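You operate a simulated robot arm through the tools that you are given. There is no shell and no other tool. Be economical: measure what you need, move in short steps, check, and stop when the job is done.

You are at the controls of a simulated two-armed robot. One attempt, no reset.

## Task
Put the green splice clip on the top of the black bench away on the right stand top. Then close the low drawer. Then take the grey cloth pad and put it on the ledge under door 7. Then shut the sample cabinet door. Then put the blue guide piece on the cloudy pane. Then put the white-capped track bottle on the top of the short steel bench away on the shelf behind the track. Then close the lower drawer of the green bench. Then take the white plastic block and put it on top of the grey tub. Keep to this order. Set down upright: green splice clip, white-capped track bottle.

Only the result counts: the job must be done as asked and must still hold three seconds after the hand-in. Knocking over, shifting, dropping, spilling or breaking anything else fails it. Flat cloth is picked up by pressing the open fingertips on it (5 to 10 N) and closing them slowly along it; thin cloth reads only 2 to 8 mm in the jaws.

## Robot
Two 6-joint arms with two-finger parallel grippers on one trunk, on a base that drives. Base frame: it is fixed to the floor where the robot stands at the start and does not move with it; the origin is under the middle of the robot, x ahead of it, y to its left, z up. Readings come in m, rad, newtons and seconds.
The left shoulder is at the start at [0.28, 0.185, 0.88], the right one opposite. With the tool pointing down near the work surface each hand reaches from about 0.54 to 0.92 m from the robot's upright axis, wherever it stands, measured 20 degrees to its own side. Places, roughly: blue guide piece (16x4x5 cm) [-4.2, 7.6, 0.9]; cloudy pane (15x20x1 cm) [-4.7, 7.7, 0.9]; green splice clip (9x4x4 cm) [0.8, 0, 0.9]; grey cloth pad (7x7x4 cm) [-2, 4.4, 0.8]; grey tub (11x11x10 cm) [-7.4, 7.5, 0.9]; ledge under door 7 (57x14 cm) [-4.76, 0.92, 0.66]; low drawer [0.5, -0.6, 0.2]; lower drawer of the green bench [-8.1, 6.1, 0.5]; right stand top [-5.1, 4.7, 0.8]; sample cabinet door [-4.9, 7, 0.4]; shelf behind the track (60x12 cm) [-0.38, 7.74, 0.62]; white plastic block (11x5x5 cm) [-7.7, 7.6, 0.9]; white-capped track bottle (7x7x22 cm) [-7.6, 7.6, 0.9]. Payload 1.57 kg a hand.
The tool frame of a hand sits at the grasp point between the pads (the TCP): z along the fingers, y along the line on which they close. The tips reach 0.03 m beyond it. Largest opening 0.08 m; finger width 0.017, thickness 0.012; the body of the gripper, 0.04 by 0.082 m, starts 0.08 m behind the TCP.
Orientation is told as [roll, pitch, yaw] about the base's x, y, z axes, in that order, counted from this pose: with the fingers straight down and closing along the base's y, the tool's x points along the base's -x, its y along +y and its z along -z.

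## Interface
- The arms move only by the tool move_arm. It takes "left_series", "right_series" or both (then of equal length, played together; a hand with none holds still); each is a list of rows, each an object of numbers (a shift or turn left out is 0, a gripper value left out holds the last): "dx", "dy", "dz": the shift along the tool's x, y, z in m; "ax", "ay", "az": the turn, a rotation vector about the tool's x, y, z in rad; "fingers": the finger opening in m, from 0 to 0.08. In form: [{"dx": .., "dy": .., "dz": .., "ax": .., "ay": .., "az": .., "fingers": ..}, ...]. A call has 1 to 10 rows; each row shifts and turns the commanded pose from where the row before left it, along the tool's axes as they then stand. Rows are played at 5 a second. More than 0.05 m and 0.15 rad between two rows, or a gripper value outside its range, and nothing of the call is played. A pose out of reach is approached as far as the arm can. The call stops where the force on the tool passes 40 N (or 10 N more than at its start, if that is more) or the arm is blocked; 0.2 s more then pass. Each finger travels about 0.153 m/s and halts on what it meets, pressing with about 42 N; the grip force reading is that of the motor and also rises with nothing between the fingers. The clock runs only during rows and for 0.2 s after the last one: add rows that do not move to give the fingers time. It gives the time, the measured TCP pose, the force on the tool (base axes), the opening and the grip force at its end, in the units of the frame above (readings bear some noise), with the torque about the TCP (base axes, N m) and any sound that the robot's microphone picked up.
- Cameras (640 x 400 px; columns grow to the right, rows downward): "scene" is now at [0.224, -0.0462, 1.3192]; the picture's right is [-0.60, -0.80, 0.00], its down [-0.59, 0.44, -0.67] and it looks along [0.54, -0.40, -0.74] (base axes); focal length 214 px, centre (320, 200). "left" rides on the left gripper at [0.072, 0.007, -0.122] in its tool frame; the picture's right is [-0.09, 1.00, 0.00], its down [-0.84, -0.08, -0.54] and it looks along [-0.54, -0.05, 0.84] (tool axes); focal length 238 px, centre (320, 200). "right" rides on the right gripper at [0.072, -0.007, -0.122] in its tool frame; the picture's right is [0.09, 1.00, 0.00], its down [-0.84, 0.08, -0.54] and it looks along [-0.54, 0.05, 0.84] (tool axes); focal length 238 px, centre (320, 200). There is no depth. A picture from a camera that has moved, and an enlarged one, comes with that camera's place and axes in the base frame and with its lens.
- camera(camera): a new picture of that camera. It takes no simulated time.
- move_column(by): slides the trunk up (or, below 0, down) by that many m; the arms and the scene camera ride with it, the base frame stays. It gives what a move gives, with no picture.
- base_move(legs): drives the robot by 1 to 6 legs, each [ahead, turn to the left] in m and rad, along the robot's own axes; the way and the turn of a leg run together, so that a leg with both is an arc; at most 1.5 m and 3.142 rad a leg. The arms and the cameras ride along, it lands a little off, and it stops where it bumps. It gives what a move gives.
- turn_head(pan, tilt): turns the head with the scene camera to pan (to the left, within 1.501 rad either way) and tilt (down, from -0.506 to 1.204), counted from straight ahead of the robot. It gives what a move gives.
- inspect(camera, box): a new picture of the part [left, top, right, bottom] of that camera's present view, enlarged. It takes no simulated time.
- finish_job(): hands the job in; it is judged then, once.

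Work in short steps. Places have to be worked out from the pictures, the camera data and where the tool is seen: move nearer, look again, correct. Check each grasp and each placing, and mend what went wrong. You have 196 turns and 176 pictures in all, those below and enlarged ones among them. Open the grippers and draw the arms clear of the work before you hand the job in, unless the task says otherwise; then end with one line.

The tools are called after ">>>" by a JSON object that holds its "api" and its "payload". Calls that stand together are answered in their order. move_arm: Moves the arms, as the interface text tells. Its arguments: {"type":"object","properties":{"left_series":{"type":"array"},"right_series":{"type":"array"}},"required":[]} The other tools are called the same way: move_column (by) slides the trunk up or down; base_move (legs) drives the base; turn_head (pan, tilt) turns the head that bears the scene camera; camera (camera) takes a picture; inspect (camera, box) takes an enlarged picture of a part of a camera's view; finish_job () hands the job in.

At the start:

```text
time: 0.0
left_position: [0.5678, -0.0195, 1.1019]
left_ee_rot: [0.0, 0.001, -0.001]
left_contact_force: [0.4, 0.7, 0.1]
left_wrist_torque: [0.01, 0.01, -0.02]
left_width: 0.0798
left_grasp_force: 0.1
right_position: [0.3724, -0.4303, 1.1379]
right_ee_rot: [0.001, 0.001, 0.0]
right_contact_force: [0.6, -0.1, -0.1]
right_wrist_torque: [-0.01, 0.01, -0.03]
right_width: 0.0801
right_grasp_force: 0.2
trunk travel left (down, up): [-0.575, 0.415]
robot x, y, heading: [-0.0018, -0.0005, -0.002]
head pan, tilt: [-0.641, 0.834]
```

scene: 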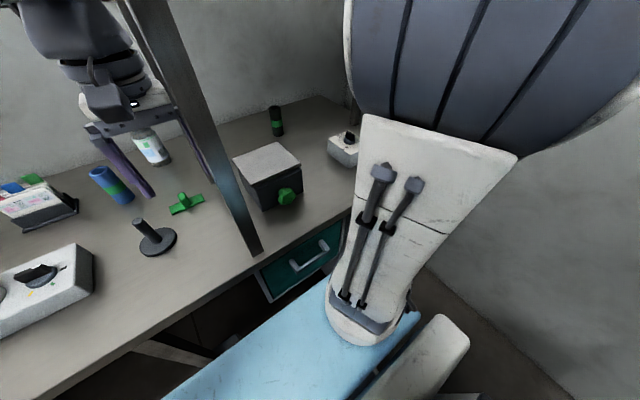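
right: 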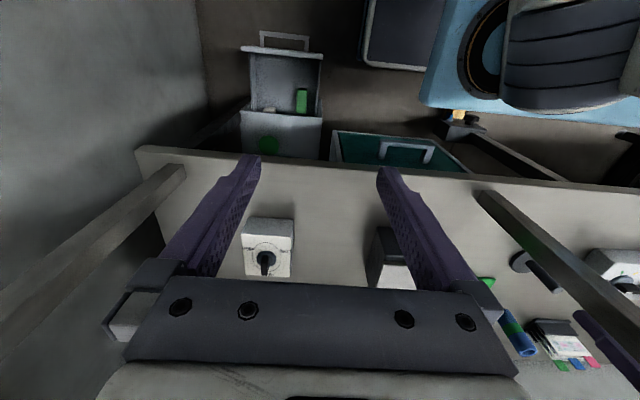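
left: 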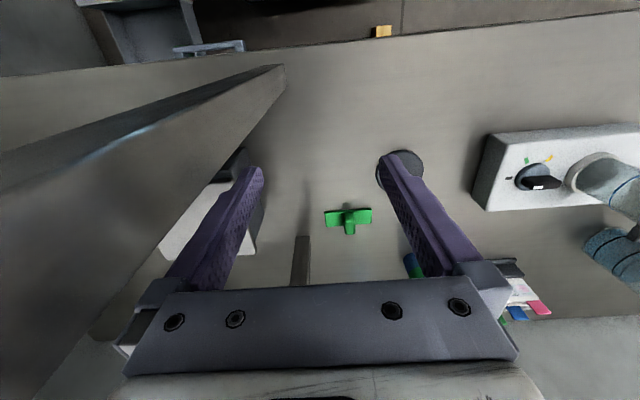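

The clip looks to be near (0.745, 0.013, 0.89). I take a closer look at it before the grasp.

>>> {"api": "inspect", "payload": {"camera": "left", "box": [270, 150, 430, 250]}}

>>> {"api": "inspect", "payload": {"camera": "scene", "box": [106, 150, 266, 250]}}

```text
4.00 times, centred on (350, 200) of left
camera zoom: at [0.4975, -0.0132, 1.2254], right [0.09, 1.0, 0.0], down [0.84, -0.08, 0.54], along [0.54, -0.05, -0.84], focal length 953 px, centre (200, 200)
```

zoom: 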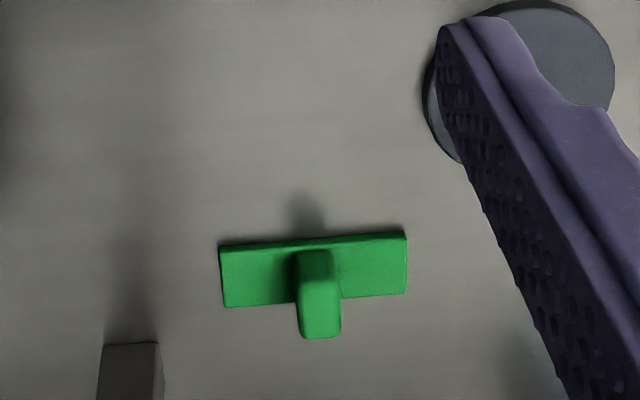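

```text
4.00 times, centred on (186, 200) of scene
camera zoom: at [0.224, -0.0462, 1.3192], right [-0.6, -0.8, 0.0], down [-0.59, 0.44, -0.67], along [0.54, -0.4, -0.74], focal length 858 px, centre (856, 200)
```

zoom: 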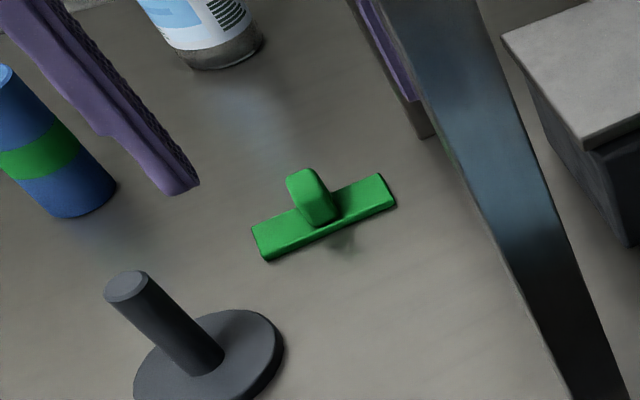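

The clip is a flat plate with an upright post, and the left hand can grip that post along y. Two rays put it at about (0.787, 0.017), with the plate near z 0.845. I move above it first.

>>> {"api": "move_arm", "payload": {"left_series": [{"dx": -0.044, "dy": 0.007}, {"dx": -0.044, "dy": 0.007}, {"dx": -0.044, "dy": 0.007}, {"dx": -0.044, "dy": 0.008}, {"dx": -0.03, "dy": 0.006, "dz": 0.03}, {"dz": 0.04}, {"dz": 0.03}]}}

>>> {"api": "camera", "payload": {"camera": "left"}}

>>> {"api": "camera", "payload": {"camera": "scene"}}

```text
time: 1.6
left_position: [0.7745, 0.0165, 1.0036]
left_ee_rot: [-0.001, -0.001, 0.001]
left_contact_force: [0.8, -0.6, 0.0]
left_wrist_torque: [-0.01, -0.04, -0.04]
left_width: 0.08
left_grasp_force: 0.2
right_position: [0.3738, -0.4305, 1.139]
right_ee_rot: [-0.001, 0.001, -0.001]
right_contact_force: [-0.2, -0.3, -0.6]
right_wrist_torque: [0.03, -0.02, 0.0]
right_width: 0.0802
right_grasp_force: 0.0
trunk travel left (down, up): [-0.575, 0.415]
robot x, y, heading: [0.0011, 0.0012, -0.001]
head pan, tilt: [-0.641, 0.834]
```

```text
170 pictures are left
camera left: at [0.7035, 0.0231, 1.1258], right [0.09, 1.0, 0.0], down [0.84, -0.08, 0.54], along [0.54, -0.05, -0.84], focal length 238 px, centre (320, 200)
```

left: 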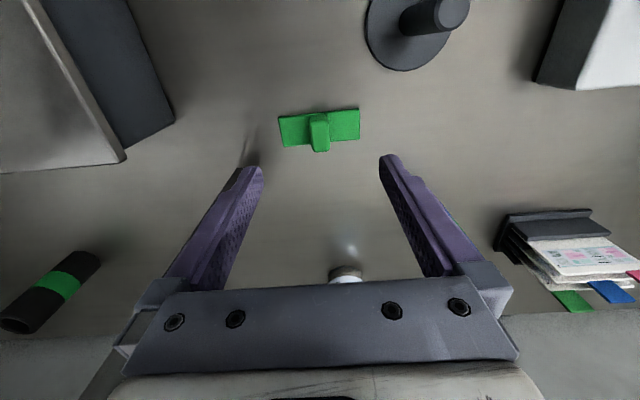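

```text
169 pictures are left
camera scene: at [0.2241, -0.0462, 1.3192], right [-0.6, -0.8, 0.0], down [-0.59, 0.44, -0.67], along [0.54, -0.4, -0.74], focal length 214 px, centre (320, 200)
```

scene: 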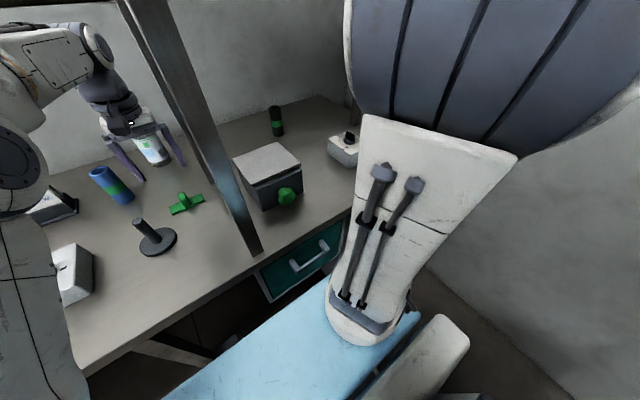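

The plate sits at about x 0.78, y 0.016, z 0.853. I go down with the post between the fingers.

>>> {"api": "move_arm", "payload": {"left_series": [{"dx": -0.005, "dz": 0.04}, {"dz": 0.04}, {"dz": 0.02}, {}]}}

>>> {"api": "camera", "payload": {"camera": "left"}}

>>> {"api": "inspect", "payload": {"camera": "scene", "box": [106, 130, 266, 230]}}

```text
time: 2.6
left_position: [0.7787, 0.015, 0.9046]
left_ee_rot: [0.0, 0.0, 0.0]
left_contact_force: [0.3, -0.3, 0.5]
left_wrist_torque: [-0.01, 0.01, -0.01]
left_width: 0.0802
left_grasp_force: 0.1
right_position: [0.3733, -0.4306, 1.1391]
right_ee_rot: [0.002, 0.0, 0.001]
right_contact_force: [-0.6, -0.6, 0.0]
right_wrist_torque: [-0.02, -0.01, 0.0]
right_width: 0.08
right_grasp_force: 0.0
trunk travel left (down, up): [-0.575, 0.415]
robot x, y, heading: [-0.0014, 0.0017, 0.004]
head pan, tilt: [-0.641, 0.834]
```

```text
168 pictures are left
camera left: at [0.7075, 0.0211, 1.0259], right [0.09, 1.0, 0.0], down [0.84, -0.08, 0.54], along [0.54, -0.05, -0.84], focal length 238 px, centre (320, 200)
```

left: 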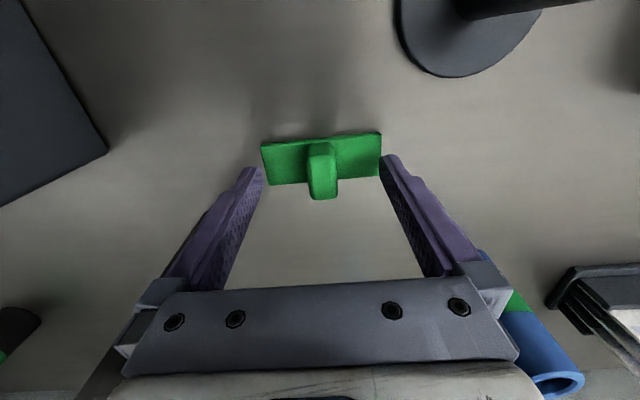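

```text
4.00 times, centred on (186, 180) of scene
camera zoom: at [0.2241, -0.0462, 1.3192], right [-0.6, -0.8, 0.0], down [-0.59, 0.44, -0.67], along [0.54, -0.4, -0.74], focal length 858 px, centre (856, 280)
```

zoom: 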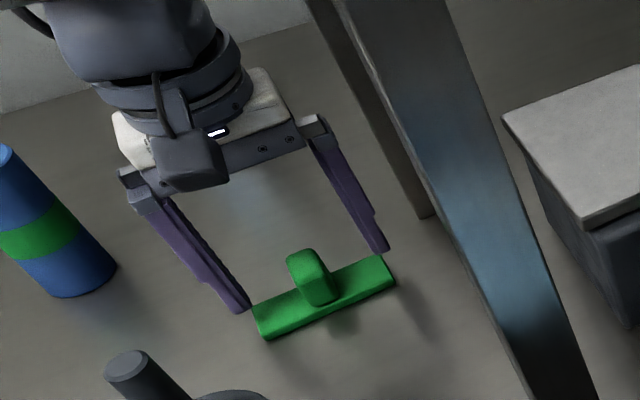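

The post stands between the fingers. I lower 1 cm more and close slowly.

>>> {"api": "move_arm", "payload": {"left_series": [{"dx": -0.003, "dz": 0.005}, {"dz": 0.005}, {"fingers": 0.05}, {"fingers": 0.03}, {"fingers": 0.015}, {"fingers": 0.0}, {}, {}]}}

>>> {"api": "camera", "payload": {"camera": "left"}}

```text
time: 4.4
left_position: [0.7818, 0.0151, 0.8929]
left_ee_rot: [0.0, 0.001, -0.001]
left_contact_force: [-0.3, 0.2, 0.5]
left_wrist_torque: [0.01, 0.03, 0.01]
left_width: 0.0189
left_grasp_force: 32.9
right_position: [0.374, -0.4319, 1.1394]
right_ee_rot: [0.001, -0.001, 0.001]
right_contact_force: [-0.2, 0.5, -0.1]
right_wrist_torque: [0.01, 0.02, 0.02]
right_width: 0.0799
right_grasp_force: 0.0
trunk travel left (down, up): [-0.575, 0.415]
robot x, y, heading: [-0.0011, -0.002, -0.0]
head pan, tilt: [-0.641, 0.834]
```

```text
166 pictures are left
camera left: at [0.7112, 0.0213, 1.0158], right [0.09, 1.0, 0.0], down [0.84, -0.08, 0.54], along [0.54, -0.05, -0.84], focal length 238 px, centre (320, 200)
```

left: 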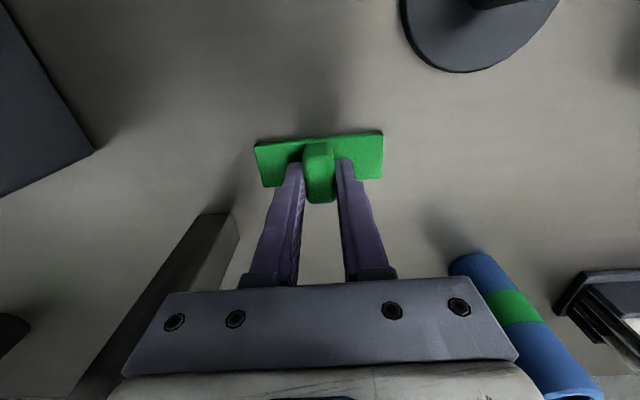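

The clip is gripped (opening 1.9 cm). I lift it and draw back to near the start pose.

>>> {"api": "move_arm", "payload": {"left_series": [{"dz": -0.03}, {"dz": -0.04}, {"dz": -0.045}, {"dz": -0.045}, {"dz": -0.045}, {"dx": 0.04, "dy": 0.02}, {"dx": 0.045, "dy": 0.03}, {"dx": 0.045, "dy": 0.03}, {"dx": 0.045, "dy": 0.03}]}}

>>> {"api": "turn_head", "payload": {"pan": 1.5, "tilt": 0.3}}

>>> {"api": "camera", "payload": {"camera": "scene"}}

>>> {"api": "camera", "payload": {"camera": "left"}}

```text
refused: row 7 steps farther than a row can; nothing moved
```

```text
time: 6.4
left_position: [0.7812, 0.0139, 0.8937]
left_ee_rot: [0.0, -0.001, 0.001]
left_contact_force: [0.1, -0.5, -0.8]
left_wrist_torque: [0.0, -0.01, -0.04]
left_width: 0.0189
left_grasp_force: 32.6
right_position: [0.3736, -0.4308, 1.1396]
right_ee_rot: [0.0, -0.001, 0.001]
right_contact_force: [-0.2, -0.2, 0.6]
right_wrist_torque: [-0.02, 0.01, 0.0]
right_width: 0.0803
right_grasp_force: 0.1
trunk travel left (down, up): [-0.575, 0.415]
robot x, y, heading: [-0.0009, -0.0051, 0.002]
head pan, tilt: [1.499, 0.3]
```

```text
165 pictures are left
camera scene: at [0.1674, 0.0942, 1.3662], right [1.0, -0.07, 0.0], down [-0.02, -0.29, -0.96], along [0.07, 0.95, -0.3], focal length 214 px, centre (320, 200)
```

scene: 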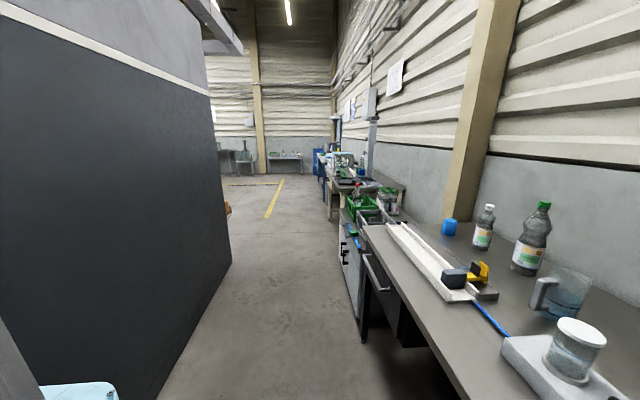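

```text
164 pictures are left
camera left: at [0.7112, 0.0213, 1.0159], right [0.09, 1.0, 0.0], down [0.84, -0.08, 0.54], along [0.54, -0.05, -0.84], focal length 238 px, centre (320, 200)
```

left: 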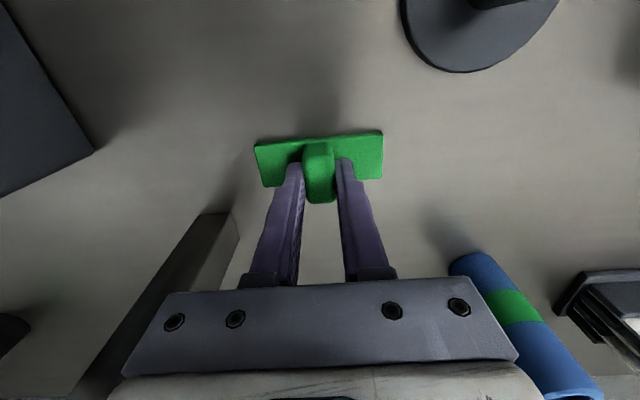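

That move was refused because the diagonal step was too large. I lift with smaller steps, then look to the right rear to plan the drive.

>>> {"api": "move_arm", "payload": {"left_series": [{"dz": -0.03}, {"dz": -0.04}, {"dz": -0.045}, {"dz": -0.045}, {"dz": -0.045}, {"dx": 0.04, "dy": 0.015}, {"dx": 0.045, "dy": 0.015}, {"dx": 0.045, "dy": 0.015}, {"dx": 0.045, "dy": 0.015}, {"dx": 0.045, "dy": 0.015}]}}

>>> {"api": "turn_head", "payload": {"pan": 1.5, "tilt": 0.9}}

>>> {"api": "camera", "payload": {"camera": "scene"}}

>>> {"api": "turn_head", "payload": {"pan": -1.5, "tilt": 0.6}}

>>> {"api": "camera", "payload": {"camera": "scene"}}

```text
time: 8.6
left_position: [0.5536, 0.0904, 1.0965]
left_ee_rot: [0.0, 0.0, -0.001]
left_contact_force: [0.1, -0.1, -0.1]
left_wrist_torque: [0.0, 0.04, -0.04]
left_width: 0.0186
left_grasp_force: 33.4
left hand out of reach, approached as far as the arm can: row 5
right_position: [0.3741, -0.4312, 1.1384]
right_ee_rot: [0.0, -0.001, 0.0]
right_contact_force: [0.6, -0.8, 0.9]
right_wrist_torque: [-0.01, 0.04, -0.01]
right_width: 0.0801
right_grasp_force: 0.2
trunk travel left (down, up): [-0.575, 0.415]
robot x, y, heading: [-0.0007, -0.0042, 0.002]
head pan, tilt: [1.499, 0.3]
```

```text
time: 9.6
left_position: [0.554, 0.0922, 1.0958]
left_ee_rot: [0.0, 0.0, 0.0]
left_contact_force: [0.0, 0.6, 0.3]
left_wrist_torque: [0.01, -0.01, -0.01]
left_width: 0.0189
left_grasp_force: 33.1
right_position: [0.3736, -0.4306, 1.1392]
right_ee_rot: [0.001, 0.001, -0.001]
right_contact_force: [-0.1, 0.5, -0.7]
right_wrist_torque: [-0.01, -0.01, -0.02]
right_width: 0.0801
right_grasp_force: 0.1
trunk travel left (down, up): [-0.575, 0.415]
robot x, y, heading: [-0.0011, -0.0016, 0.002]
head pan, tilt: [1.499, 0.901]
```

```text
163 pictures are left
camera scene: at [0.1661, 0.0764, 1.3141], right [1.0, -0.07, 0.0], down [-0.06, -0.78, -0.62], along [0.04, 0.62, -0.78], focal length 214 px, centre (320, 200)
```

scene: 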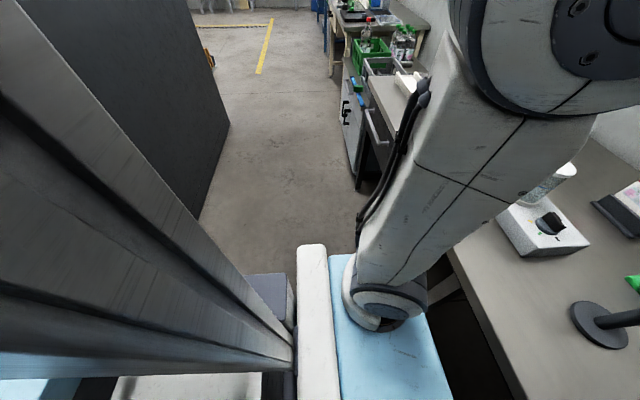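

```text
time: 12.2
left_position: [0.5538, 0.0911, 1.0956]
left_ee_rot: [0.0, 0.001, 0.0]
left_contact_force: [0.5, -0.3, -0.5]
left_wrist_torque: [-0.01, 0.0, 0.01]
left_width: 0.0188
left_grasp_force: 33.2
right_position: [0.3736, -0.4307, 1.1391]
right_ee_rot: [0.0, 0.0, 0.0]
right_contact_force: [0.2, 0.0, 0.1]
right_wrist_torque: [0.03, 0.03, 0.0]
right_width: 0.0801
right_grasp_force: 0.1
trunk travel left (down, up): [-0.575, 0.415]
robot x, y, heading: [-0.0008, 0.0001, -0.002]
head pan, tilt: [-1.499, 0.6]
```

```text
162 pictures are left
camera scene: at [0.1671, -0.0871, 1.3388], right [-1.0, -0.07, 0.0], down [-0.04, 0.56, -0.83], along [0.06, -0.82, -0.56], focal length 214 px, centre (320, 200)
```

scene: 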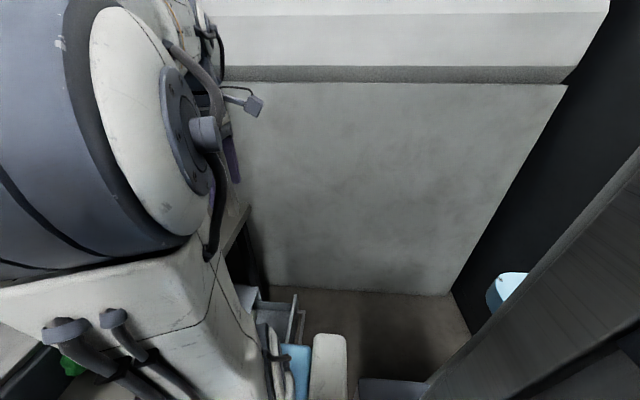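

The robot stands between a bench at x≈0.5 and a partition at x≈-0.7, with posts at the bench front. I back up a little so the right hand clears the post, then turn left in steps.

>>> {"api": "base_move", "payload": {"legs": [[-0.15, 0]]}}

>>> {"api": "base_move", "payload": {"legs": [[0, 0.5]]}}

>>> {"api": "turn_head", "payload": {"pan": 0.6, "tilt": 0.4}}

>>> {"api": "camera", "payload": {"camera": "scene"}}

```text
time: 13.6
left_position: [0.4032, 0.0908, 1.096]
left_ee_rot: [0.001, -0.001, -0.001]
left_contact_force: [-0.9, -0.8, -0.4]
left_wrist_torque: [0.0, -0.01, 0.0]
left_width: 0.0188
left_grasp_force: 32.5
right_position: [0.2225, -0.4317, 1.1394]
right_ee_rot: [0.001, 0.0, -0.003]
right_contact_force: [0.1, 0.2, -0.8]
right_wrist_torque: [0.02, -0.02, -0.01]
right_width: 0.0798
right_grasp_force: 0.0
trunk travel left (down, up): [-0.575, 0.415]
robot x, y, heading: [-0.1516, 0.0035, -0.002]
head pan, tilt: [-1.499, 0.6]
```

```text
time: 15.4
left_position: [0.2958, 0.3392, 1.0959]
left_ee_rot: [0.0, 0.0, 0.481]
left_contact_force: [0.5, -0.5, 0.1]
left_wrist_torque: [0.01, -0.05, 0.03]
left_width: 0.0188
left_grasp_force: 33.1
right_position: [0.38, -0.2077, 1.1386]
right_ee_rot: [0.001, -0.001, 0.483]
right_contact_force: [0.4, -0.2, 0.0]
right_wrist_torque: [-0.01, -0.03, 0.02]
right_width: 0.0802
right_grasp_force: 0.0
trunk travel left (down, up): [-0.575, 0.415]
robot x, y, heading: [-0.1481, -0.0034, 0.485]
head pan, tilt: [-1.499, 0.6]
```

```text
time: 17.4
left_position: [0.2966, 0.3387, 1.0946]
left_ee_rot: [0.0, 0.0, 0.483]
left_contact_force: [-0.3, -0.7, -0.3]
left_wrist_torque: [0.03, 0.0, 0.05]
left_width: 0.0188
left_grasp_force: 33.1
right_position: [0.3795, -0.2067, 1.1391]
right_ee_rot: [0.0, 0.001, 0.484]
right_contact_force: [0.2, 0.1, 0.9]
right_wrist_torque: [-0.01, 0.0, 0.0]
right_width: 0.08
right_grasp_force: 0.2
trunk travel left (down, up): [-0.575, 0.415]
robot x, y, heading: [-0.1519, -0.0006, 0.487]
head pan, tilt: [0.6, 0.4]
```

```text
161 pictures are left
camera scene: at [0.0344, 0.1578, 1.357], right [0.88, -0.47, 0.0], down [-0.18, -0.34, -0.92], along [0.43, 0.81, -0.39], focal length 214 px, centre (320, 200)
```

scene: 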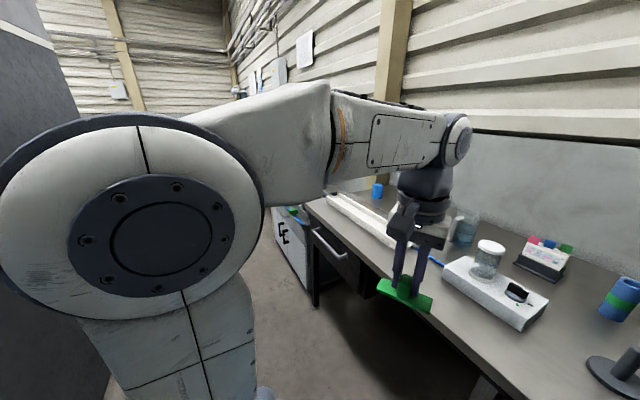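

The turn went freely and the clip is still held. I turn on to face +y and look down the aisle.

>>> {"api": "base_move", "payload": {"legs": [[0, 0.55], [0, 0.55]]}}

>>> {"api": "turn_head", "payload": {"pan": 0, "tilt": 0.25}}

>>> {"api": "camera", "payload": {"camera": "scene"}}

```text
time: 20.8
left_position: [-0.243, 0.5537, 1.095]
left_ee_rot: [-0.001, -0.002, 1.573]
left_contact_force: [0.4, -0.7, -0.3]
left_wrist_torque: [0.0, -0.01, -0.01]
left_width: 0.0186
left_grasp_force: 33.4
right_position: [0.2799, 0.3753, 1.1386]
right_ee_rot: [0.0, 0.001, 1.573]
right_contact_force: [-0.2, -1.3, 0.0]
right_wrist_torque: [0.01, 0.03, 0.0]
right_width: 0.0798
right_grasp_force: 0.0
trunk travel left (down, up): [-0.575, 0.415]
robot x, y, heading: [-0.1519, -0.0023, 1.575]
head pan, tilt: [0.6, 0.4]
```

```text
time: 21.8
left_position: [-0.2435, 0.5543, 1.0953]
left_ee_rot: [0.0, 0.0, 1.571]
left_contact_force: [0.2, -0.5, 0.2]
left_wrist_torque: [0.02, 0.0, -0.03]
left_width: 0.0188
left_grasp_force: 32.7
right_position: [0.2792, 0.3751, 1.1389]
right_ee_rot: [-0.001, 0.0, 1.572]
right_contact_force: [0.0, -0.4, -0.3]
right_wrist_torque: [0.01, 0.02, -0.03]
right_width: 0.0799
right_grasp_force: 0.0
trunk travel left (down, up): [-0.575, 0.415]
robot x, y, heading: [-0.1487, -0.0024, 1.577]
head pan, tilt: [0.0, 0.25]
```

```text
160 pictures are left
camera scene: at [-0.1517, 0.2547, 1.371], right [1.0, 0.01, 0.0], down [0.0, -0.25, -0.97], along [-0.01, 0.97, -0.25], focal length 214 px, centre (320, 200)
```

scene: 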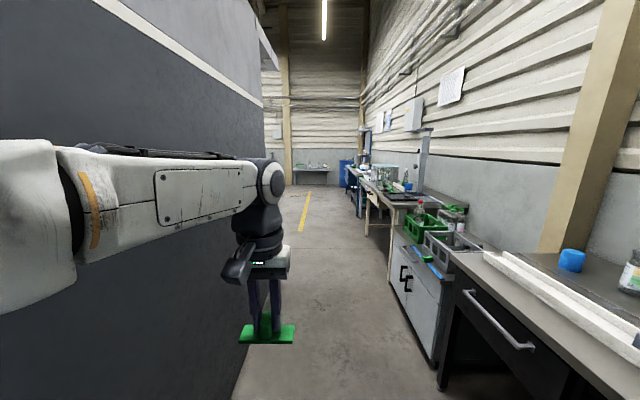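

The aisle ahead is clear between x≈-0.66 and 0.5. I drive forward past the partition.

>>> {"api": "base_move", "payload": {"legs": [[1.4, 0], [1.3, 0]]}}

>>> {"api": "turn_head", "payload": {"pan": 0.8, "tilt": 0.25}}

>>> {"api": "camera", "payload": {"camera": "scene"}}

>>> {"api": "turn_head", "payload": {"pan": -0.1, "tilt": 0.25}}

>>> {"api": "camera", "payload": {"camera": "scene"}}

```text
time: 34.8
left_position: [-0.1706, 3.2174, 1.0969]
left_ee_rot: [0.001, 0.001, 1.528]
left_contact_force: [-0.1, -0.8, -0.5]
left_wrist_torque: [0.02, 0.03, -0.01]
left_width: 0.0189
left_grasp_force: 33.4
right_position: [0.3425, 3.0143, 1.139]
right_ee_rot: [0.001, 0.0, 1.527]
right_contact_force: [0.4, 0.1, -0.2]
right_wrist_torque: [-0.01, -0.01, 0.05]
right_width: 0.0801
right_grasp_force: 0.0
trunk travel left (down, up): [-0.575, 0.415]
robot x, y, heading: [-0.102, 2.6604, 1.532]
head pan, tilt: [0.0, 0.25]
```

```text
time: 35.9
left_position: [-0.1711, 3.2184, 1.0954]
left_ee_rot: [0.0, -0.001, 1.526]
left_contact_force: [0.3, 0.1, 0.0]
left_wrist_torque: [-0.02, -0.02, 0.0]
left_width: 0.0189
left_grasp_force: 32.8
right_position: [0.3438, 3.0154, 1.1385]
right_ee_rot: [0.0, 0.0, 1.528]
right_contact_force: [-0.8, 0.1, 0.4]
right_wrist_torque: [0.01, -0.02, -0.01]
right_width: 0.0799
right_grasp_force: 0.1
trunk travel left (down, up): [-0.575, 0.415]
robot x, y, heading: [-0.1053, 2.6648, 1.529]
head pan, tilt: [0.799, 0.25]
```

```text
159 pictures are left
camera scene: at [-0.1604, 2.8897, 1.371], right [0.73, 0.69, 0.0], down [0.17, -0.18, -0.97], along [-0.67, 0.7, -0.25], focal length 214 px, centre (320, 200)
```

scene: 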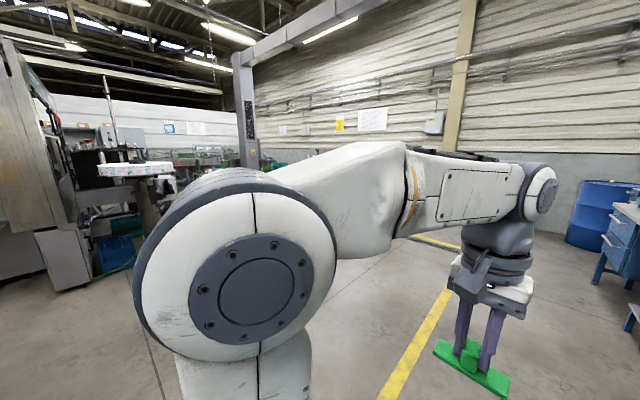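

```text
time: 37.1
left_position: [-0.1706, 3.2188, 1.0964]
left_ee_rot: [-0.001, 0.0, 1.527]
left_contact_force: [-0.1, -1.0, -0.7]
left_wrist_torque: [0.03, 0.0, 0.0]
left_width: 0.0187
left_grasp_force: 32.8
right_position: [0.3428, 3.0156, 1.1392]
right_ee_rot: [0.0, -0.002, 1.526]
right_contact_force: [-0.4, -0.7, 0.1]
right_wrist_torque: [0.02, 0.0, 0.0]
right_width: 0.0801
right_grasp_force: 0.1
trunk travel left (down, up): [-0.575, 0.415]
robot x, y, heading: [-0.1047, 2.6637, 1.529]
head pan, tilt: [-0.099, 0.25]
```

```text
158 pictures are left
camera scene: at [-0.0832, 2.9144, 1.371], right [0.99, -0.14, 0.0], down [-0.03, -0.24, -0.97], along [0.13, 0.96, -0.25], focal length 214 px, centre (320, 200)
```

scene: 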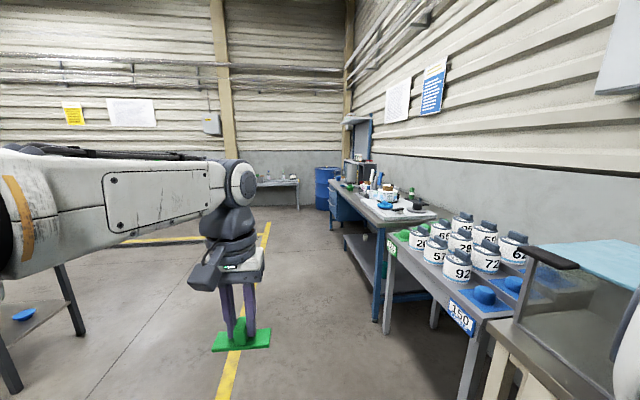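

Beyond the partition it is open. I drive ahead a bit, turn left towards the stand, and look.

>>> {"api": "base_move", "payload": {"legs": [[0.7, 0], [0, 0.8]]}}

>>> {"api": "turn_head", "payload": {"pan": -0.1, "tilt": 0.3}}

>>> {"api": "camera", "payload": {"camera": "scene"}}

>>> {"api": "turn_head", "payload": {"pan": 1.2, "tilt": 0.3}}

>>> {"api": "camera", "payload": {"camera": "scene"}}

```text
time: 43.0
left_position: [-0.5148, 3.6968, 1.0958]
left_ee_rot: [0.0, 0.001, 2.32]
left_contact_force: [0.5, 0.2, 0.4]
left_wrist_torque: [-0.01, 0.0, 0.0]
left_width: 0.0185
left_grasp_force: 33.4
right_position: [-0.0091, 3.9211, 1.1399]
right_ee_rot: [-0.001, 0.0, 2.319]
right_contact_force: [0.7, -0.2, 1.3]
right_wrist_torque: [0.0, 0.03, 0.01]
right_width: 0.0799
right_grasp_force: 0.1
trunk travel left (down, up): [-0.575, 0.415]
robot x, y, heading: [-0.0685, 3.3546, 2.321]
head pan, tilt: [-0.099, 0.25]
```

```text
time: 43.6
left_position: [-0.5154, 3.6975, 1.0964]
left_ee_rot: [-0.001, 0.001, 2.32]
left_contact_force: [-0.1, 0.3, -0.2]
left_wrist_torque: [-0.01, -0.01, 0.0]
left_width: 0.0187
left_grasp_force: 33.1
right_position: [-0.0095, 3.9184, 1.1383]
right_ee_rot: [-0.001, 0.0, 2.32]
right_contact_force: [0.3, -0.1, -0.9]
right_wrist_torque: [0.02, -0.01, 0.02]
right_width: 0.0798
right_grasp_force: 0.0
trunk travel left (down, up): [-0.575, 0.415]
robot x, y, heading: [-0.0699, 3.3507, 2.317]
head pan, tilt: [-0.099, 0.3]
```

```text
157 pictures are left
camera scene: at [-0.2368, 3.545, 1.3663], right [0.79, 0.61, 0.0], down [0.18, -0.23, -0.96], along [-0.58, 0.76, -0.3], focal length 214 px, centre (320, 200)
```

scene: 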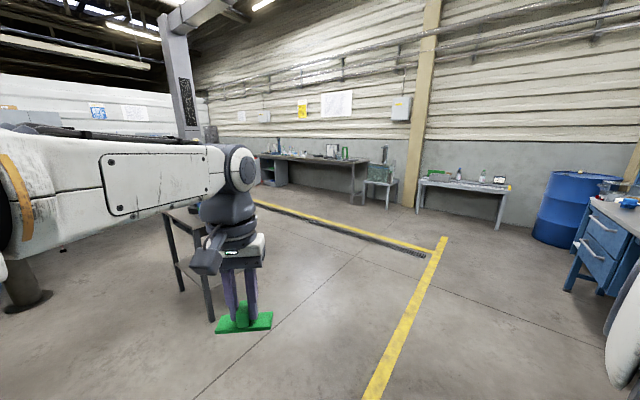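

```text
time: 45.1
left_position: [-0.5162, 3.697, 1.0967]
left_ee_rot: [-0.002, 0.0, 2.321]
left_contact_force: [0.3, -0.9, -1.1]
left_wrist_torque: [0.0, 0.02, 0.01]
left_width: 0.0187
left_grasp_force: 32.8
right_position: [-0.0101, 3.9196, 1.1397]
right_ee_rot: [0.0, 0.0, 2.321]
right_contact_force: [-0.6, -0.7, 0.2]
right_wrist_torque: [0.0, 0.01, 0.0]
right_width: 0.0798
right_grasp_force: 0.0
trunk travel left (down, up): [-0.575, 0.415]
robot x, y, heading: [-0.0724, 3.3525, 2.322]
head pan, tilt: [1.201, 0.3]
```

```text
156 pictures are left
camera scene: at [-0.2666, 3.4361, 1.3663], right [-0.37, 0.93, 0.0], down [0.27, 0.11, -0.96], along [-0.89, -0.36, -0.3], focal length 214 px, centre (320, 200)
```

scene: 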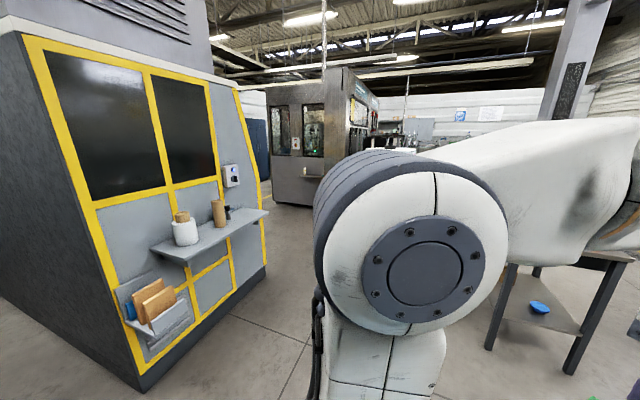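

The table with the pad stands near (-1.7…-2.3, 4.1…4.6). I go round its north side, driving to about (-1.2, 5.5) and then facing west.

>>> {"api": "base_move", "payload": {"legs": [[0, -0.265], [1.4, 0], [1.0, 0], [0, 1.1]]}}

>>> {"api": "turn_head", "payload": {"pan": -0.2, "tilt": 0.3}}

>>> {"api": "camera", "payload": {"camera": "scene"}}

>>> {"api": "turn_head", "payload": {"pan": 1.0, "tilt": 0.4}}

>>> {"api": "camera", "payload": {"camera": "scene"}}

```text
time: 60.4
left_position: [-1.7123, 5.3967, 1.0962]
left_ee_rot: [0.0, 0.0, 3.125]
left_contact_force: [0.2, -0.1, -0.3]
left_wrist_torque: [0.01, -0.02, 0.02]
left_width: 0.0188
left_grasp_force: 32.5
right_position: [-1.5245, 5.9184, 1.1378]
right_ee_rot: [0.0, -0.001, 3.124]
right_contact_force: [0.0, 0.1, 0.3]
right_wrist_torque: [0.0, 0.03, 0.0]
right_width: 0.08
right_grasp_force: 0.1
trunk travel left (down, up): [-0.575, 0.415]
robot x, y, heading: [-1.1578, 5.4786, 3.128]
head pan, tilt: [1.201, 0.3]
```

```text
time: 62.0
left_position: [-1.7122, 5.3966, 1.0954]
left_ee_rot: [0.0, -0.001, 3.125]
left_contact_force: [-0.6, -0.1, 1.0]
left_wrist_torque: [0.02, 0.02, -0.01]
left_width: 0.0188
left_grasp_force: 33.1
right_position: [-1.524, 5.9168, 1.1375]
right_ee_rot: [0.002, 0.001, 3.124]
right_contact_force: [-0.1, 0.3, -0.2]
right_wrist_torque: [-0.03, 0.02, 0.04]
right_width: 0.0799
right_grasp_force: 0.0
trunk travel left (down, up): [-0.575, 0.415]
robot x, y, heading: [-1.1533, 5.4769, 3.13]
head pan, tilt: [-0.201, 0.3]
```

```text
155 pictures are left
camera scene: at [-1.4079, 5.5017, 1.3663], right [0.21, 0.98, 0.0], down [0.29, -0.06, -0.96], along [-0.93, 0.2, -0.3], focal length 214 px, centre (320, 200)
```

scene: 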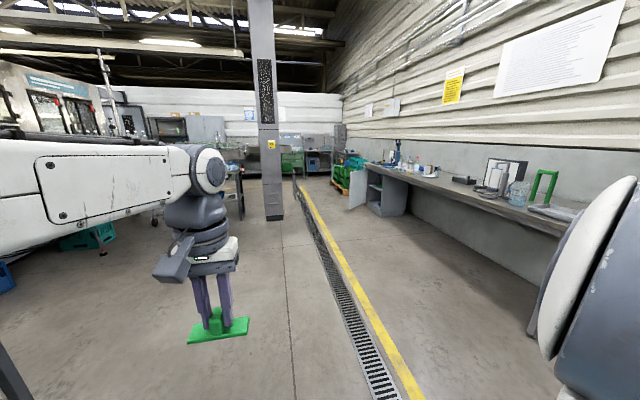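

```text
time: 63.4
left_position: [-1.7138, 5.3963, 1.0968]
left_ee_rot: [0.001, 0.0, 3.126]
left_contact_force: [0.8, -0.4, -0.8]
left_wrist_torque: [0.01, -0.01, 0.0]
left_width: 0.0187
left_grasp_force: 33.0
right_position: [-1.5247, 5.9173, 1.1382]
right_ee_rot: [0.001, 0.0, 3.125]
right_contact_force: [-0.4, 0.3, 0.1]
right_wrist_torque: [-0.04, 0.03, 0.03]
right_width: 0.0801
right_grasp_force: 0.0
trunk travel left (down, up): [-0.575, 0.415]
robot x, y, heading: [-1.1553, 5.4754, 3.128]
head pan, tilt: [1.0, 0.4]
```

```text
154 pictures are left
camera scene: at [-1.3676, 5.4047, 1.357], right [-0.84, 0.55, 0.0], down [0.21, 0.32, -0.92], along [-0.51, -0.77, -0.39], focal length 214 px, centre (320, 200)
```

scene: 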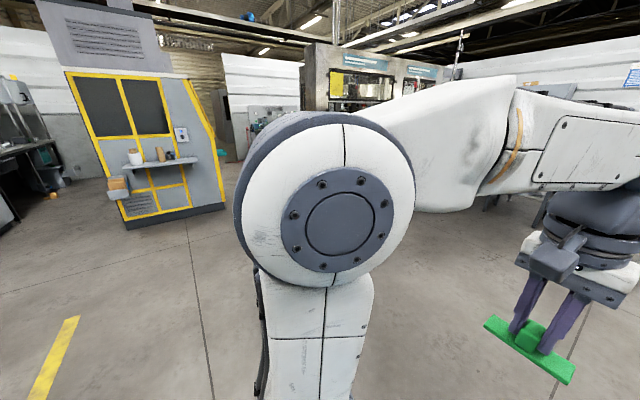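

It is open ahead; a gantry column stands at about (-4.95, 5.4). I drive west towards (-3.6, 5.1) and look for the right stand.

>>> {"api": "base_move", "payload": {"legs": [[0, 0.15], [1.3, 0], [1.1, 0]]}}

>>> {"api": "turn_head", "payload": {"pan": 0.0, "tilt": 0.4}}

>>> {"api": "camera", "payload": {"camera": "scene"}}

```text
time: 75.8
left_position: [-4.0625, 4.937, 1.0957]
left_ee_rot: [0.0, 0.001, -2.982]
left_contact_force: [0.5, -1.0, -0.2]
left_wrist_torque: [0.0, -0.03, 0.0]
left_width: 0.0187
left_grasp_force: 32.9
right_position: [-3.9667, 5.483, 1.1389]
right_ee_rot: [0.001, -0.001, -2.982]
right_contact_force: [-0.3, -0.1, -0.3]
right_wrist_torque: [-0.01, -0.01, 0.01]
right_width: 0.0802
right_grasp_force: 0.0
trunk travel left (down, up): [-0.575, 0.415]
robot x, y, heading: [-3.5302, 5.117, -2.969]
head pan, tilt: [1.0, 0.4]
```

```text
time: 77.0
left_position: [-4.0627, 4.937, 1.0967]
left_ee_rot: [0.0, 0.0, -2.982]
left_contact_force: [-0.3, -0.3, 0.8]
left_wrist_torque: [0.01, 0.02, 0.02]
left_width: 0.0189
left_grasp_force: 33.2
right_position: [-3.9681, 5.4829, 1.1384]
right_ee_rot: [0.0, 0.001, -2.981]
right_contact_force: [-0.6, 0.6, 0.5]
right_wrist_torque: [0.0, 0.0, -0.01]
right_width: 0.0801
right_grasp_force: 0.0
trunk travel left (down, up): [-0.575, 0.415]
robot x, y, heading: [-3.5304, 5.1195, -2.973]
head pan, tilt: [0.0, 0.4]
```

```text
153 pictures are left
camera scene: at [-3.7785, 5.0761, 1.357], right [-0.17, 0.99, 0.0], down [0.38, 0.07, -0.92], along [-0.91, -0.15, -0.39], focal length 214 px, centre (320, 200)
```

scene: 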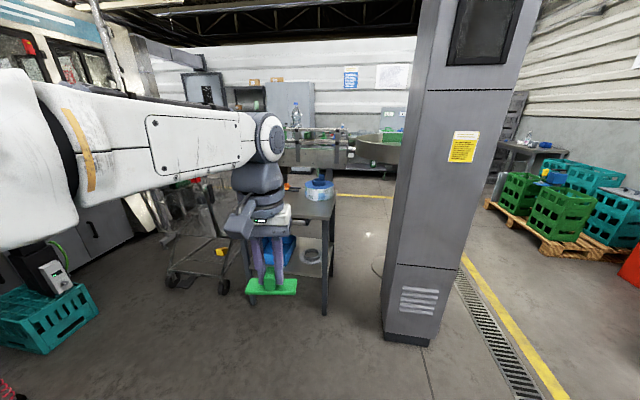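

The small table at about (-4.88…, 4.5–4.98, 0.8) is the right stand. I drive nearer and look down on its top.

>>> {"api": "base_move", "payload": {"legs": [[0, 0.07], [0.6, 0], [0, -0.2]]}}

>>> {"api": "turn_head", "payload": {"pan": 0.1, "tilt": 0.7}}

>>> {"api": "camera", "payload": {"camera": "scene"}}

>>> {"api": "camera", "payload": {"camera": "left"}}

```text
time: 81.7
left_position: [-4.6787, 4.8609, 1.0962]
left_ee_rot: [0.0, 0.001, -3.106]
left_contact_force: [-0.2, 0.0, -0.9]
left_wrist_torque: [0.06, 0.02, 0.02]
left_width: 0.0188
left_grasp_force: 33.0
right_position: [-4.5162, 5.3907, 1.1392]
right_ee_rot: [0.002, 0.0, -3.106]
right_contact_force: [0.7, -0.8, 0.5]
right_wrist_torque: [0.02, -0.02, 0.02]
right_width: 0.08
right_grasp_force: 0.1
trunk travel left (down, up): [-0.575, 0.415]
robot x, y, heading: [-4.1313, 4.9712, -3.104]
head pan, tilt: [0.0, 0.4]
```

```text
time: 82.5
left_position: [-4.6787, 4.861, 1.0958]
left_ee_rot: [-0.001, 0.0, -3.103]
left_contact_force: [-1.1, 0.4, -0.3]
left_wrist_torque: [0.0, 0.03, 0.0]
left_width: 0.0188
left_grasp_force: 33.0
right_position: [-4.5171, 5.3902, 1.1388]
right_ee_rot: [0.001, -0.002, -3.104]
right_contact_force: [0.4, -0.4, 0.4]
right_wrist_torque: [-0.02, 0.01, -0.01]
right_width: 0.0801
right_grasp_force: 0.0
trunk travel left (down, up): [-0.575, 0.415]
robot x, y, heading: [-4.131, 4.9729, -3.1]
head pan, tilt: [0.099, 0.7]
```

```text
152 pictures are left
camera scene: at [-4.3714, 4.956, 1.3302], right [-0.14, 0.99, 0.0], down [0.64, 0.09, -0.77], along [-0.76, -0.11, -0.64], focal length 214 px, centre (320, 200)
```

scene: 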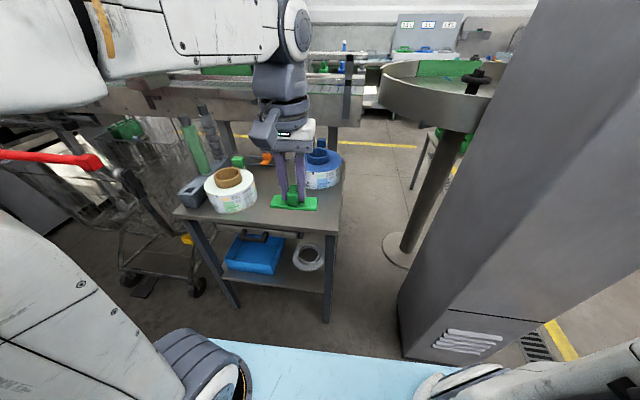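

```text
151 pictures are left
camera left: at [-4.6051, 4.8569, 1.2185], right [-0.06, -1.0, 0.0], down [-0.84, 0.05, 0.54], along [-0.54, 0.03, -0.84], focal length 238 px, centre (320, 200)
```

left: 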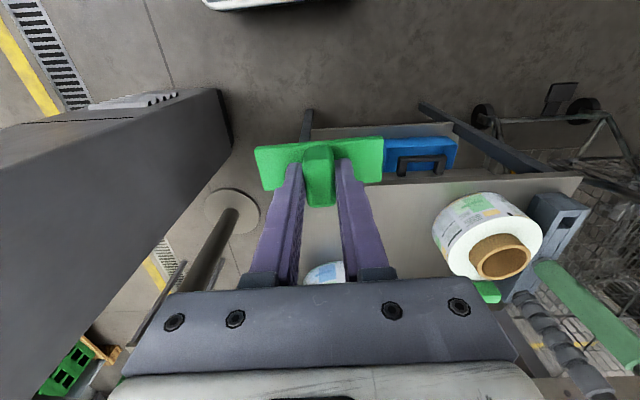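

The free spot lies at about (-4.935, 4.79), in front of the blue roll and to the right of the white one. I move over it at height, then go down to 0.92 and check.

>>> {"api": "move_arm", "payload": {"left_series": [{"dx": -0.045, "dy": 0.01}, {"dx": -0.045, "dy": 0.01}, {"dx": -0.045, "dy": 0.01}, {"dx": -0.045, "dy": 0.01}, {"dx": -0.045, "dy": 0.01}, {"dx": -0.034, "dy": 0.01}, {"dz": 0.04}, {"dz": 0.04}, {"dz": 0.045}, {"dz": 0.045}]}}

>>> {"api": "camera", "payload": {"camera": "scene"}}

>>> {"api": "camera", "payload": {"camera": "left"}}

```text
time: 84.7
left_position: [-4.9227, 4.7955, 0.9251]
left_ee_rot: [0.0, 0.0, -3.103]
left_contact_force: [-0.1, 0.1, -0.3]
left_wrist_torque: [0.0, -0.01, -0.01]
left_width: 0.0186
left_grasp_force: 32.6
left hand out of reach, approached as far as the arm can: row 6
right_position: [-4.5183, 5.3907, 1.1385]
right_ee_rot: [-0.001, 0.0, -3.104]
right_contact_force: [0.3, 0.2, 0.6]
right_wrist_torque: [0.02, 0.01, 0.02]
right_width: 0.0801
right_grasp_force: 0.0
trunk travel left (down, up): [-0.575, 0.415]
robot x, y, heading: [-4.1292, 4.9714, -3.102]
head pan, tilt: [0.099, 0.7]
```

```text
150 pictures are left
camera scene: at [-4.3713, 4.956, 1.3302], right [-0.14, 0.99, 0.0], down [0.64, 0.09, -0.77], along [-0.76, -0.11, -0.64], focal length 214 px, centre (320, 200)
```

scene: 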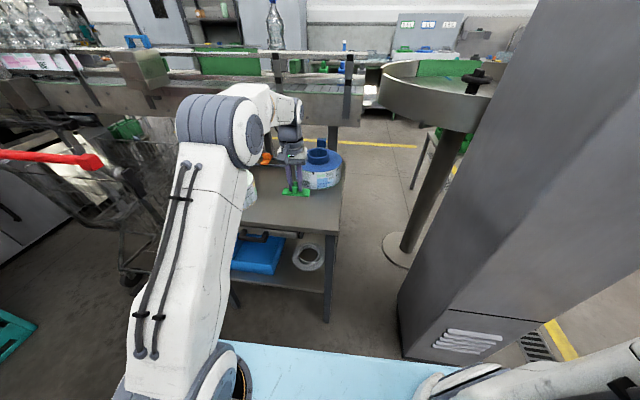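

```text
149 pictures are left
camera left: at [-4.8483, 4.7914, 1.0475], right [-0.06, -1.0, 0.0], down [-0.84, 0.05, 0.54], along [-0.54, 0.03, -0.84], focal length 238 px, centre (320, 200)
```

left: 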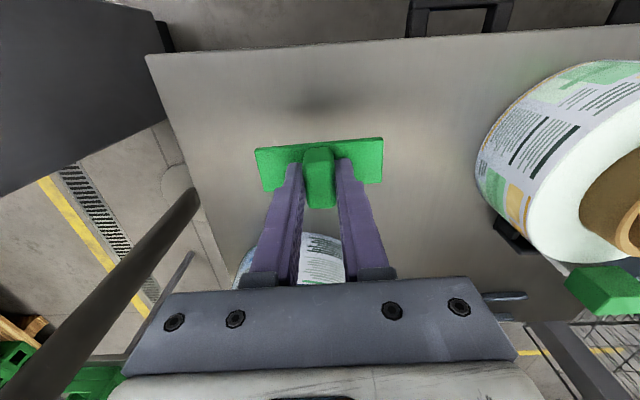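

The clip hangs over free surface. I lower it in fine steps and watch the force.

>>> {"api": "move_arm", "payload": {"left_series": [{"dz": 0.03}, {"dz": 0.025}, {"dz": 0.008}, {"dz": 0.004}, {}]}}

>>> {"api": "camera", "payload": {"camera": "left"}}

```text
time: 85.9
left_position: [-4.9225, 4.796, 0.858]
left_ee_rot: [0.001, 0.001, -3.104]
left_contact_force: [-0.3, -0.1, -0.4]
left_wrist_torque: [0.0, 0.02, -0.05]
left_width: 0.0188
left_grasp_force: 33.3
right_position: [-4.5173, 5.3905, 1.1396]
right_ee_rot: [-0.001, 0.001, -3.106]
right_contact_force: [-0.2, 0.1, 0.2]
right_wrist_torque: [0.02, -0.03, 0.0]
right_width: 0.0803
right_grasp_force: 0.0
trunk travel left (down, up): [-0.575, 0.415]
robot x, y, heading: [-4.127, 4.9725, -3.096]
head pan, tilt: [0.099, 0.7]
```

```text
148 pictures are left
camera left: at [-4.8498, 4.7908, 0.9806], right [-0.06, -1.0, 0.0], down [-0.84, 0.05, 0.54], along [-0.54, 0.03, -0.84], focal length 238 px, centre (320, 200)
```

left: 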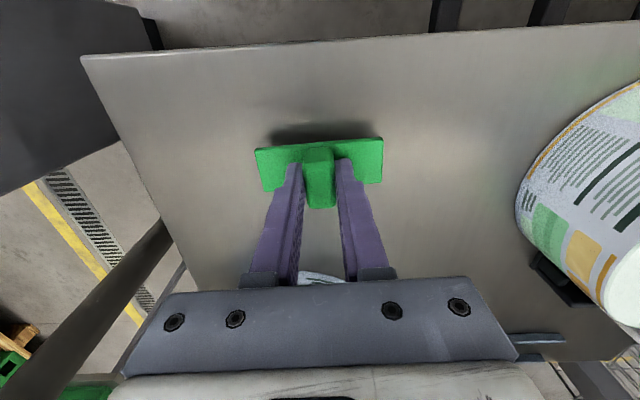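

Still a little above the surface (estimated near 0.80). I continue with 4 mm steps.

>>> {"api": "move_arm", "payload": {"left_series": [{"dz": 0.004}, {"dz": 0.004}, {"dz": 0.003}, {}]}}

```text
time: 86.9
left_position: [-4.9221, 4.795, 0.8467]
left_ee_rot: [0.001, -0.001, -3.106]
left_contact_force: [-0.1, 0.3, -0.2]
left_wrist_torque: [-0.03, -0.04, 0.02]
left_width: 0.0185
left_grasp_force: 33.5
right_position: [-4.5165, 5.3901, 1.1386]
right_ee_rot: [-0.002, -0.001, -3.105]
right_contact_force: [0.0, 0.0, -0.3]
right_wrist_torque: [-0.01, -0.01, -0.04]
right_width: 0.0802
right_grasp_force: 0.1
trunk travel left (down, up): [-0.575, 0.415]
robot x, y, heading: [-4.1295, 4.9705, -3.102]
head pan, tilt: [0.099, 0.7]
```

>>> {"api": "move_arm", "payload": {"left_series": [{"dz": 0.003}, {"dz": 0.003}, {"dz": 0.002}, {}]}}

>>> {"api": "camera", "payload": {"camera": "left"}}

```text
time: 87.9
left_position: [-4.9224, 4.796, 0.8414]
left_ee_rot: [0.0, -0.005, -3.104]
left_contact_force: [5.7, -3.1, 25.3]
left_wrist_torque: [0.02, -0.19, 0.03]
left_width: 0.0191
left_grasp_force: 33.3
right_position: [-4.5156, 5.3902, 1.1397]
right_ee_rot: [0.001, 0.0, -3.105]
right_contact_force: [0.5, -0.9, 0.2]
right_wrist_torque: [0.0, -0.01, -0.01]
right_width: 0.0801
right_grasp_force: 0.0
trunk travel left (down, up): [-0.575, 0.415]
robot x, y, heading: [-4.1298, 4.9699, -3.1]
head pan, tilt: [0.099, 0.7]
```

```text
147 pictures are left
camera left: at [-4.849, 4.7912, 0.9639], right [-0.06, -1.0, 0.0], down [-0.84, 0.05, 0.55], along [-0.54, 0.03, -0.84], focal length 238 px, centre (320, 200)
```

left: 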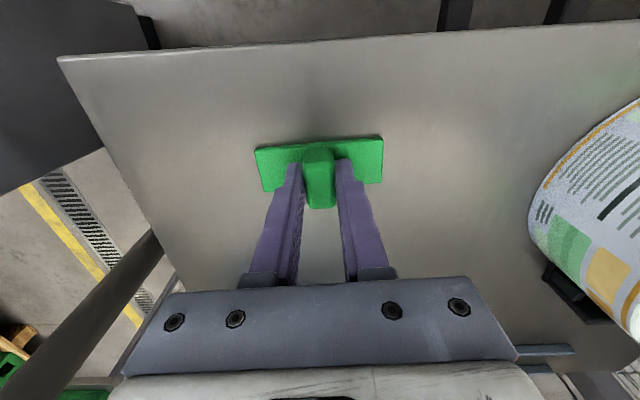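

The force of 25 N shows that the clip stands on the surface. I ease up 2 mm, open, and lift straight off.

>>> {"api": "move_arm", "payload": {"left_series": [{"dz": -0.002}, {"fingers": 0.03}, {"fingers": 0.05}, {"fingers": 0.06}, {}, {"dz": -0.02}, {"dz": -0.04}, {"dz": -0.045}, {"dz": -0.045}]}}

>>> {"api": "camera", "payload": {"camera": "left"}}

```text
time: 89.9
left_position: [-4.9212, 4.7973, 0.991]
left_ee_rot: [0.001, -0.001, -3.102]
left_contact_force: [-0.6, -0.1, -0.1]
left_wrist_torque: [-0.01, -0.02, -0.01]
left_width: 0.0598
left_grasp_force: 0.1
right_position: [-4.517, 5.3901, 1.1398]
right_ee_rot: [0.0, 0.0, -3.105]
right_contact_force: [0.2, -0.7, -0.3]
right_wrist_torque: [-0.01, 0.0, 0.0]
right_width: 0.0799
right_grasp_force: 0.0
trunk travel left (down, up): [-0.575, 0.415]
robot x, y, heading: [-4.1248, 4.9724, -3.105]
head pan, tilt: [0.099, 0.7]
```

```text
146 pictures are left
camera left: at [-4.8479, 4.7934, 1.1131], right [-0.06, -1.0, 0.0], down [-0.84, 0.05, 0.54], along [-0.54, 0.03, -0.84], focal length 238 px, centre (320, 200)
```

left: 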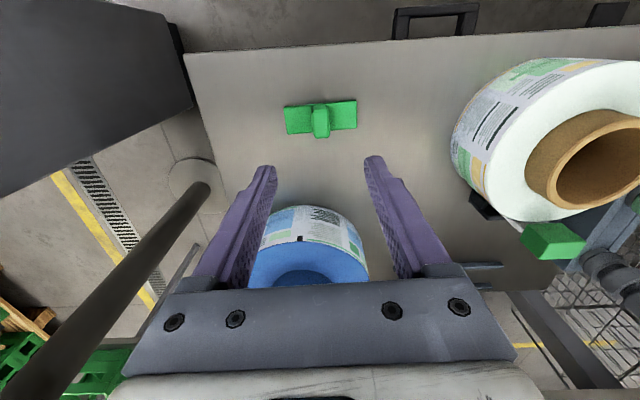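

The clip stands upright on the right stand. I raise and retract the hand, back off, and turn round to go back to the low drawer.

>>> {"api": "move_arm", "payload": {"left_series": [{"dz": -0.045}, {"dz": -0.045}, {"dz": -0.02, "dx": 0.04}, {"dx": 0.048}, {"dx": 0.048}, {"dx": 0.048}, {"dx": 0.048}]}}

>>> {"api": "base_move", "payload": {"legs": [[-0.4, 0], [0, -1.5], [0, -1.5]]}}

```text
time: 91.5
left_position: [-4.6875, 4.8049, 1.0998]
left_ee_rot: [-0.002, 0.0, -3.105]
left_contact_force: [-0.3, -0.4, 0.0]
left_wrist_torque: [-0.01, -0.04, -0.01]
left_width: 0.0602
left_grasp_force: 0.2
right_position: [-4.5184, 5.3913, 1.1386]
right_ee_rot: [-0.001, 0.001, -3.106]
right_contact_force: [-0.7, 0.2, -1.6]
right_wrist_torque: [-0.01, -0.04, -0.05]
right_width: 0.0799
right_grasp_force: 0.0
trunk travel left (down, up): [-0.575, 0.415]
robot x, y, heading: [-4.127, 4.977, -3.099]
head pan, tilt: [0.099, 0.7]
```

```text
time: 101.4
left_position: [-3.1835, 5.2251, 1.1006]
left_ee_rot: [-0.001, -0.001, 0.15]
left_contact_force: [-0.6, 0.1, -0.3]
left_wrist_torque: [-0.03, -0.01, -0.02]
left_width: 0.0601
left_grasp_force: 0.0
right_position: [-3.288, 4.623, 1.1382]
right_ee_rot: [0.0, 0.001, 0.15]
right_contact_force: [-0.4, 0.2, 1.1]
right_wrist_torque: [-0.01, -0.02, 0.01]
right_width: 0.08
right_grasp_force: 0.0
trunk travel left (down, up): [-0.575, 0.415]
robot x, y, heading: [-3.724, 4.9944, 0.155]
head pan, tilt: [0.099, 0.7]
```

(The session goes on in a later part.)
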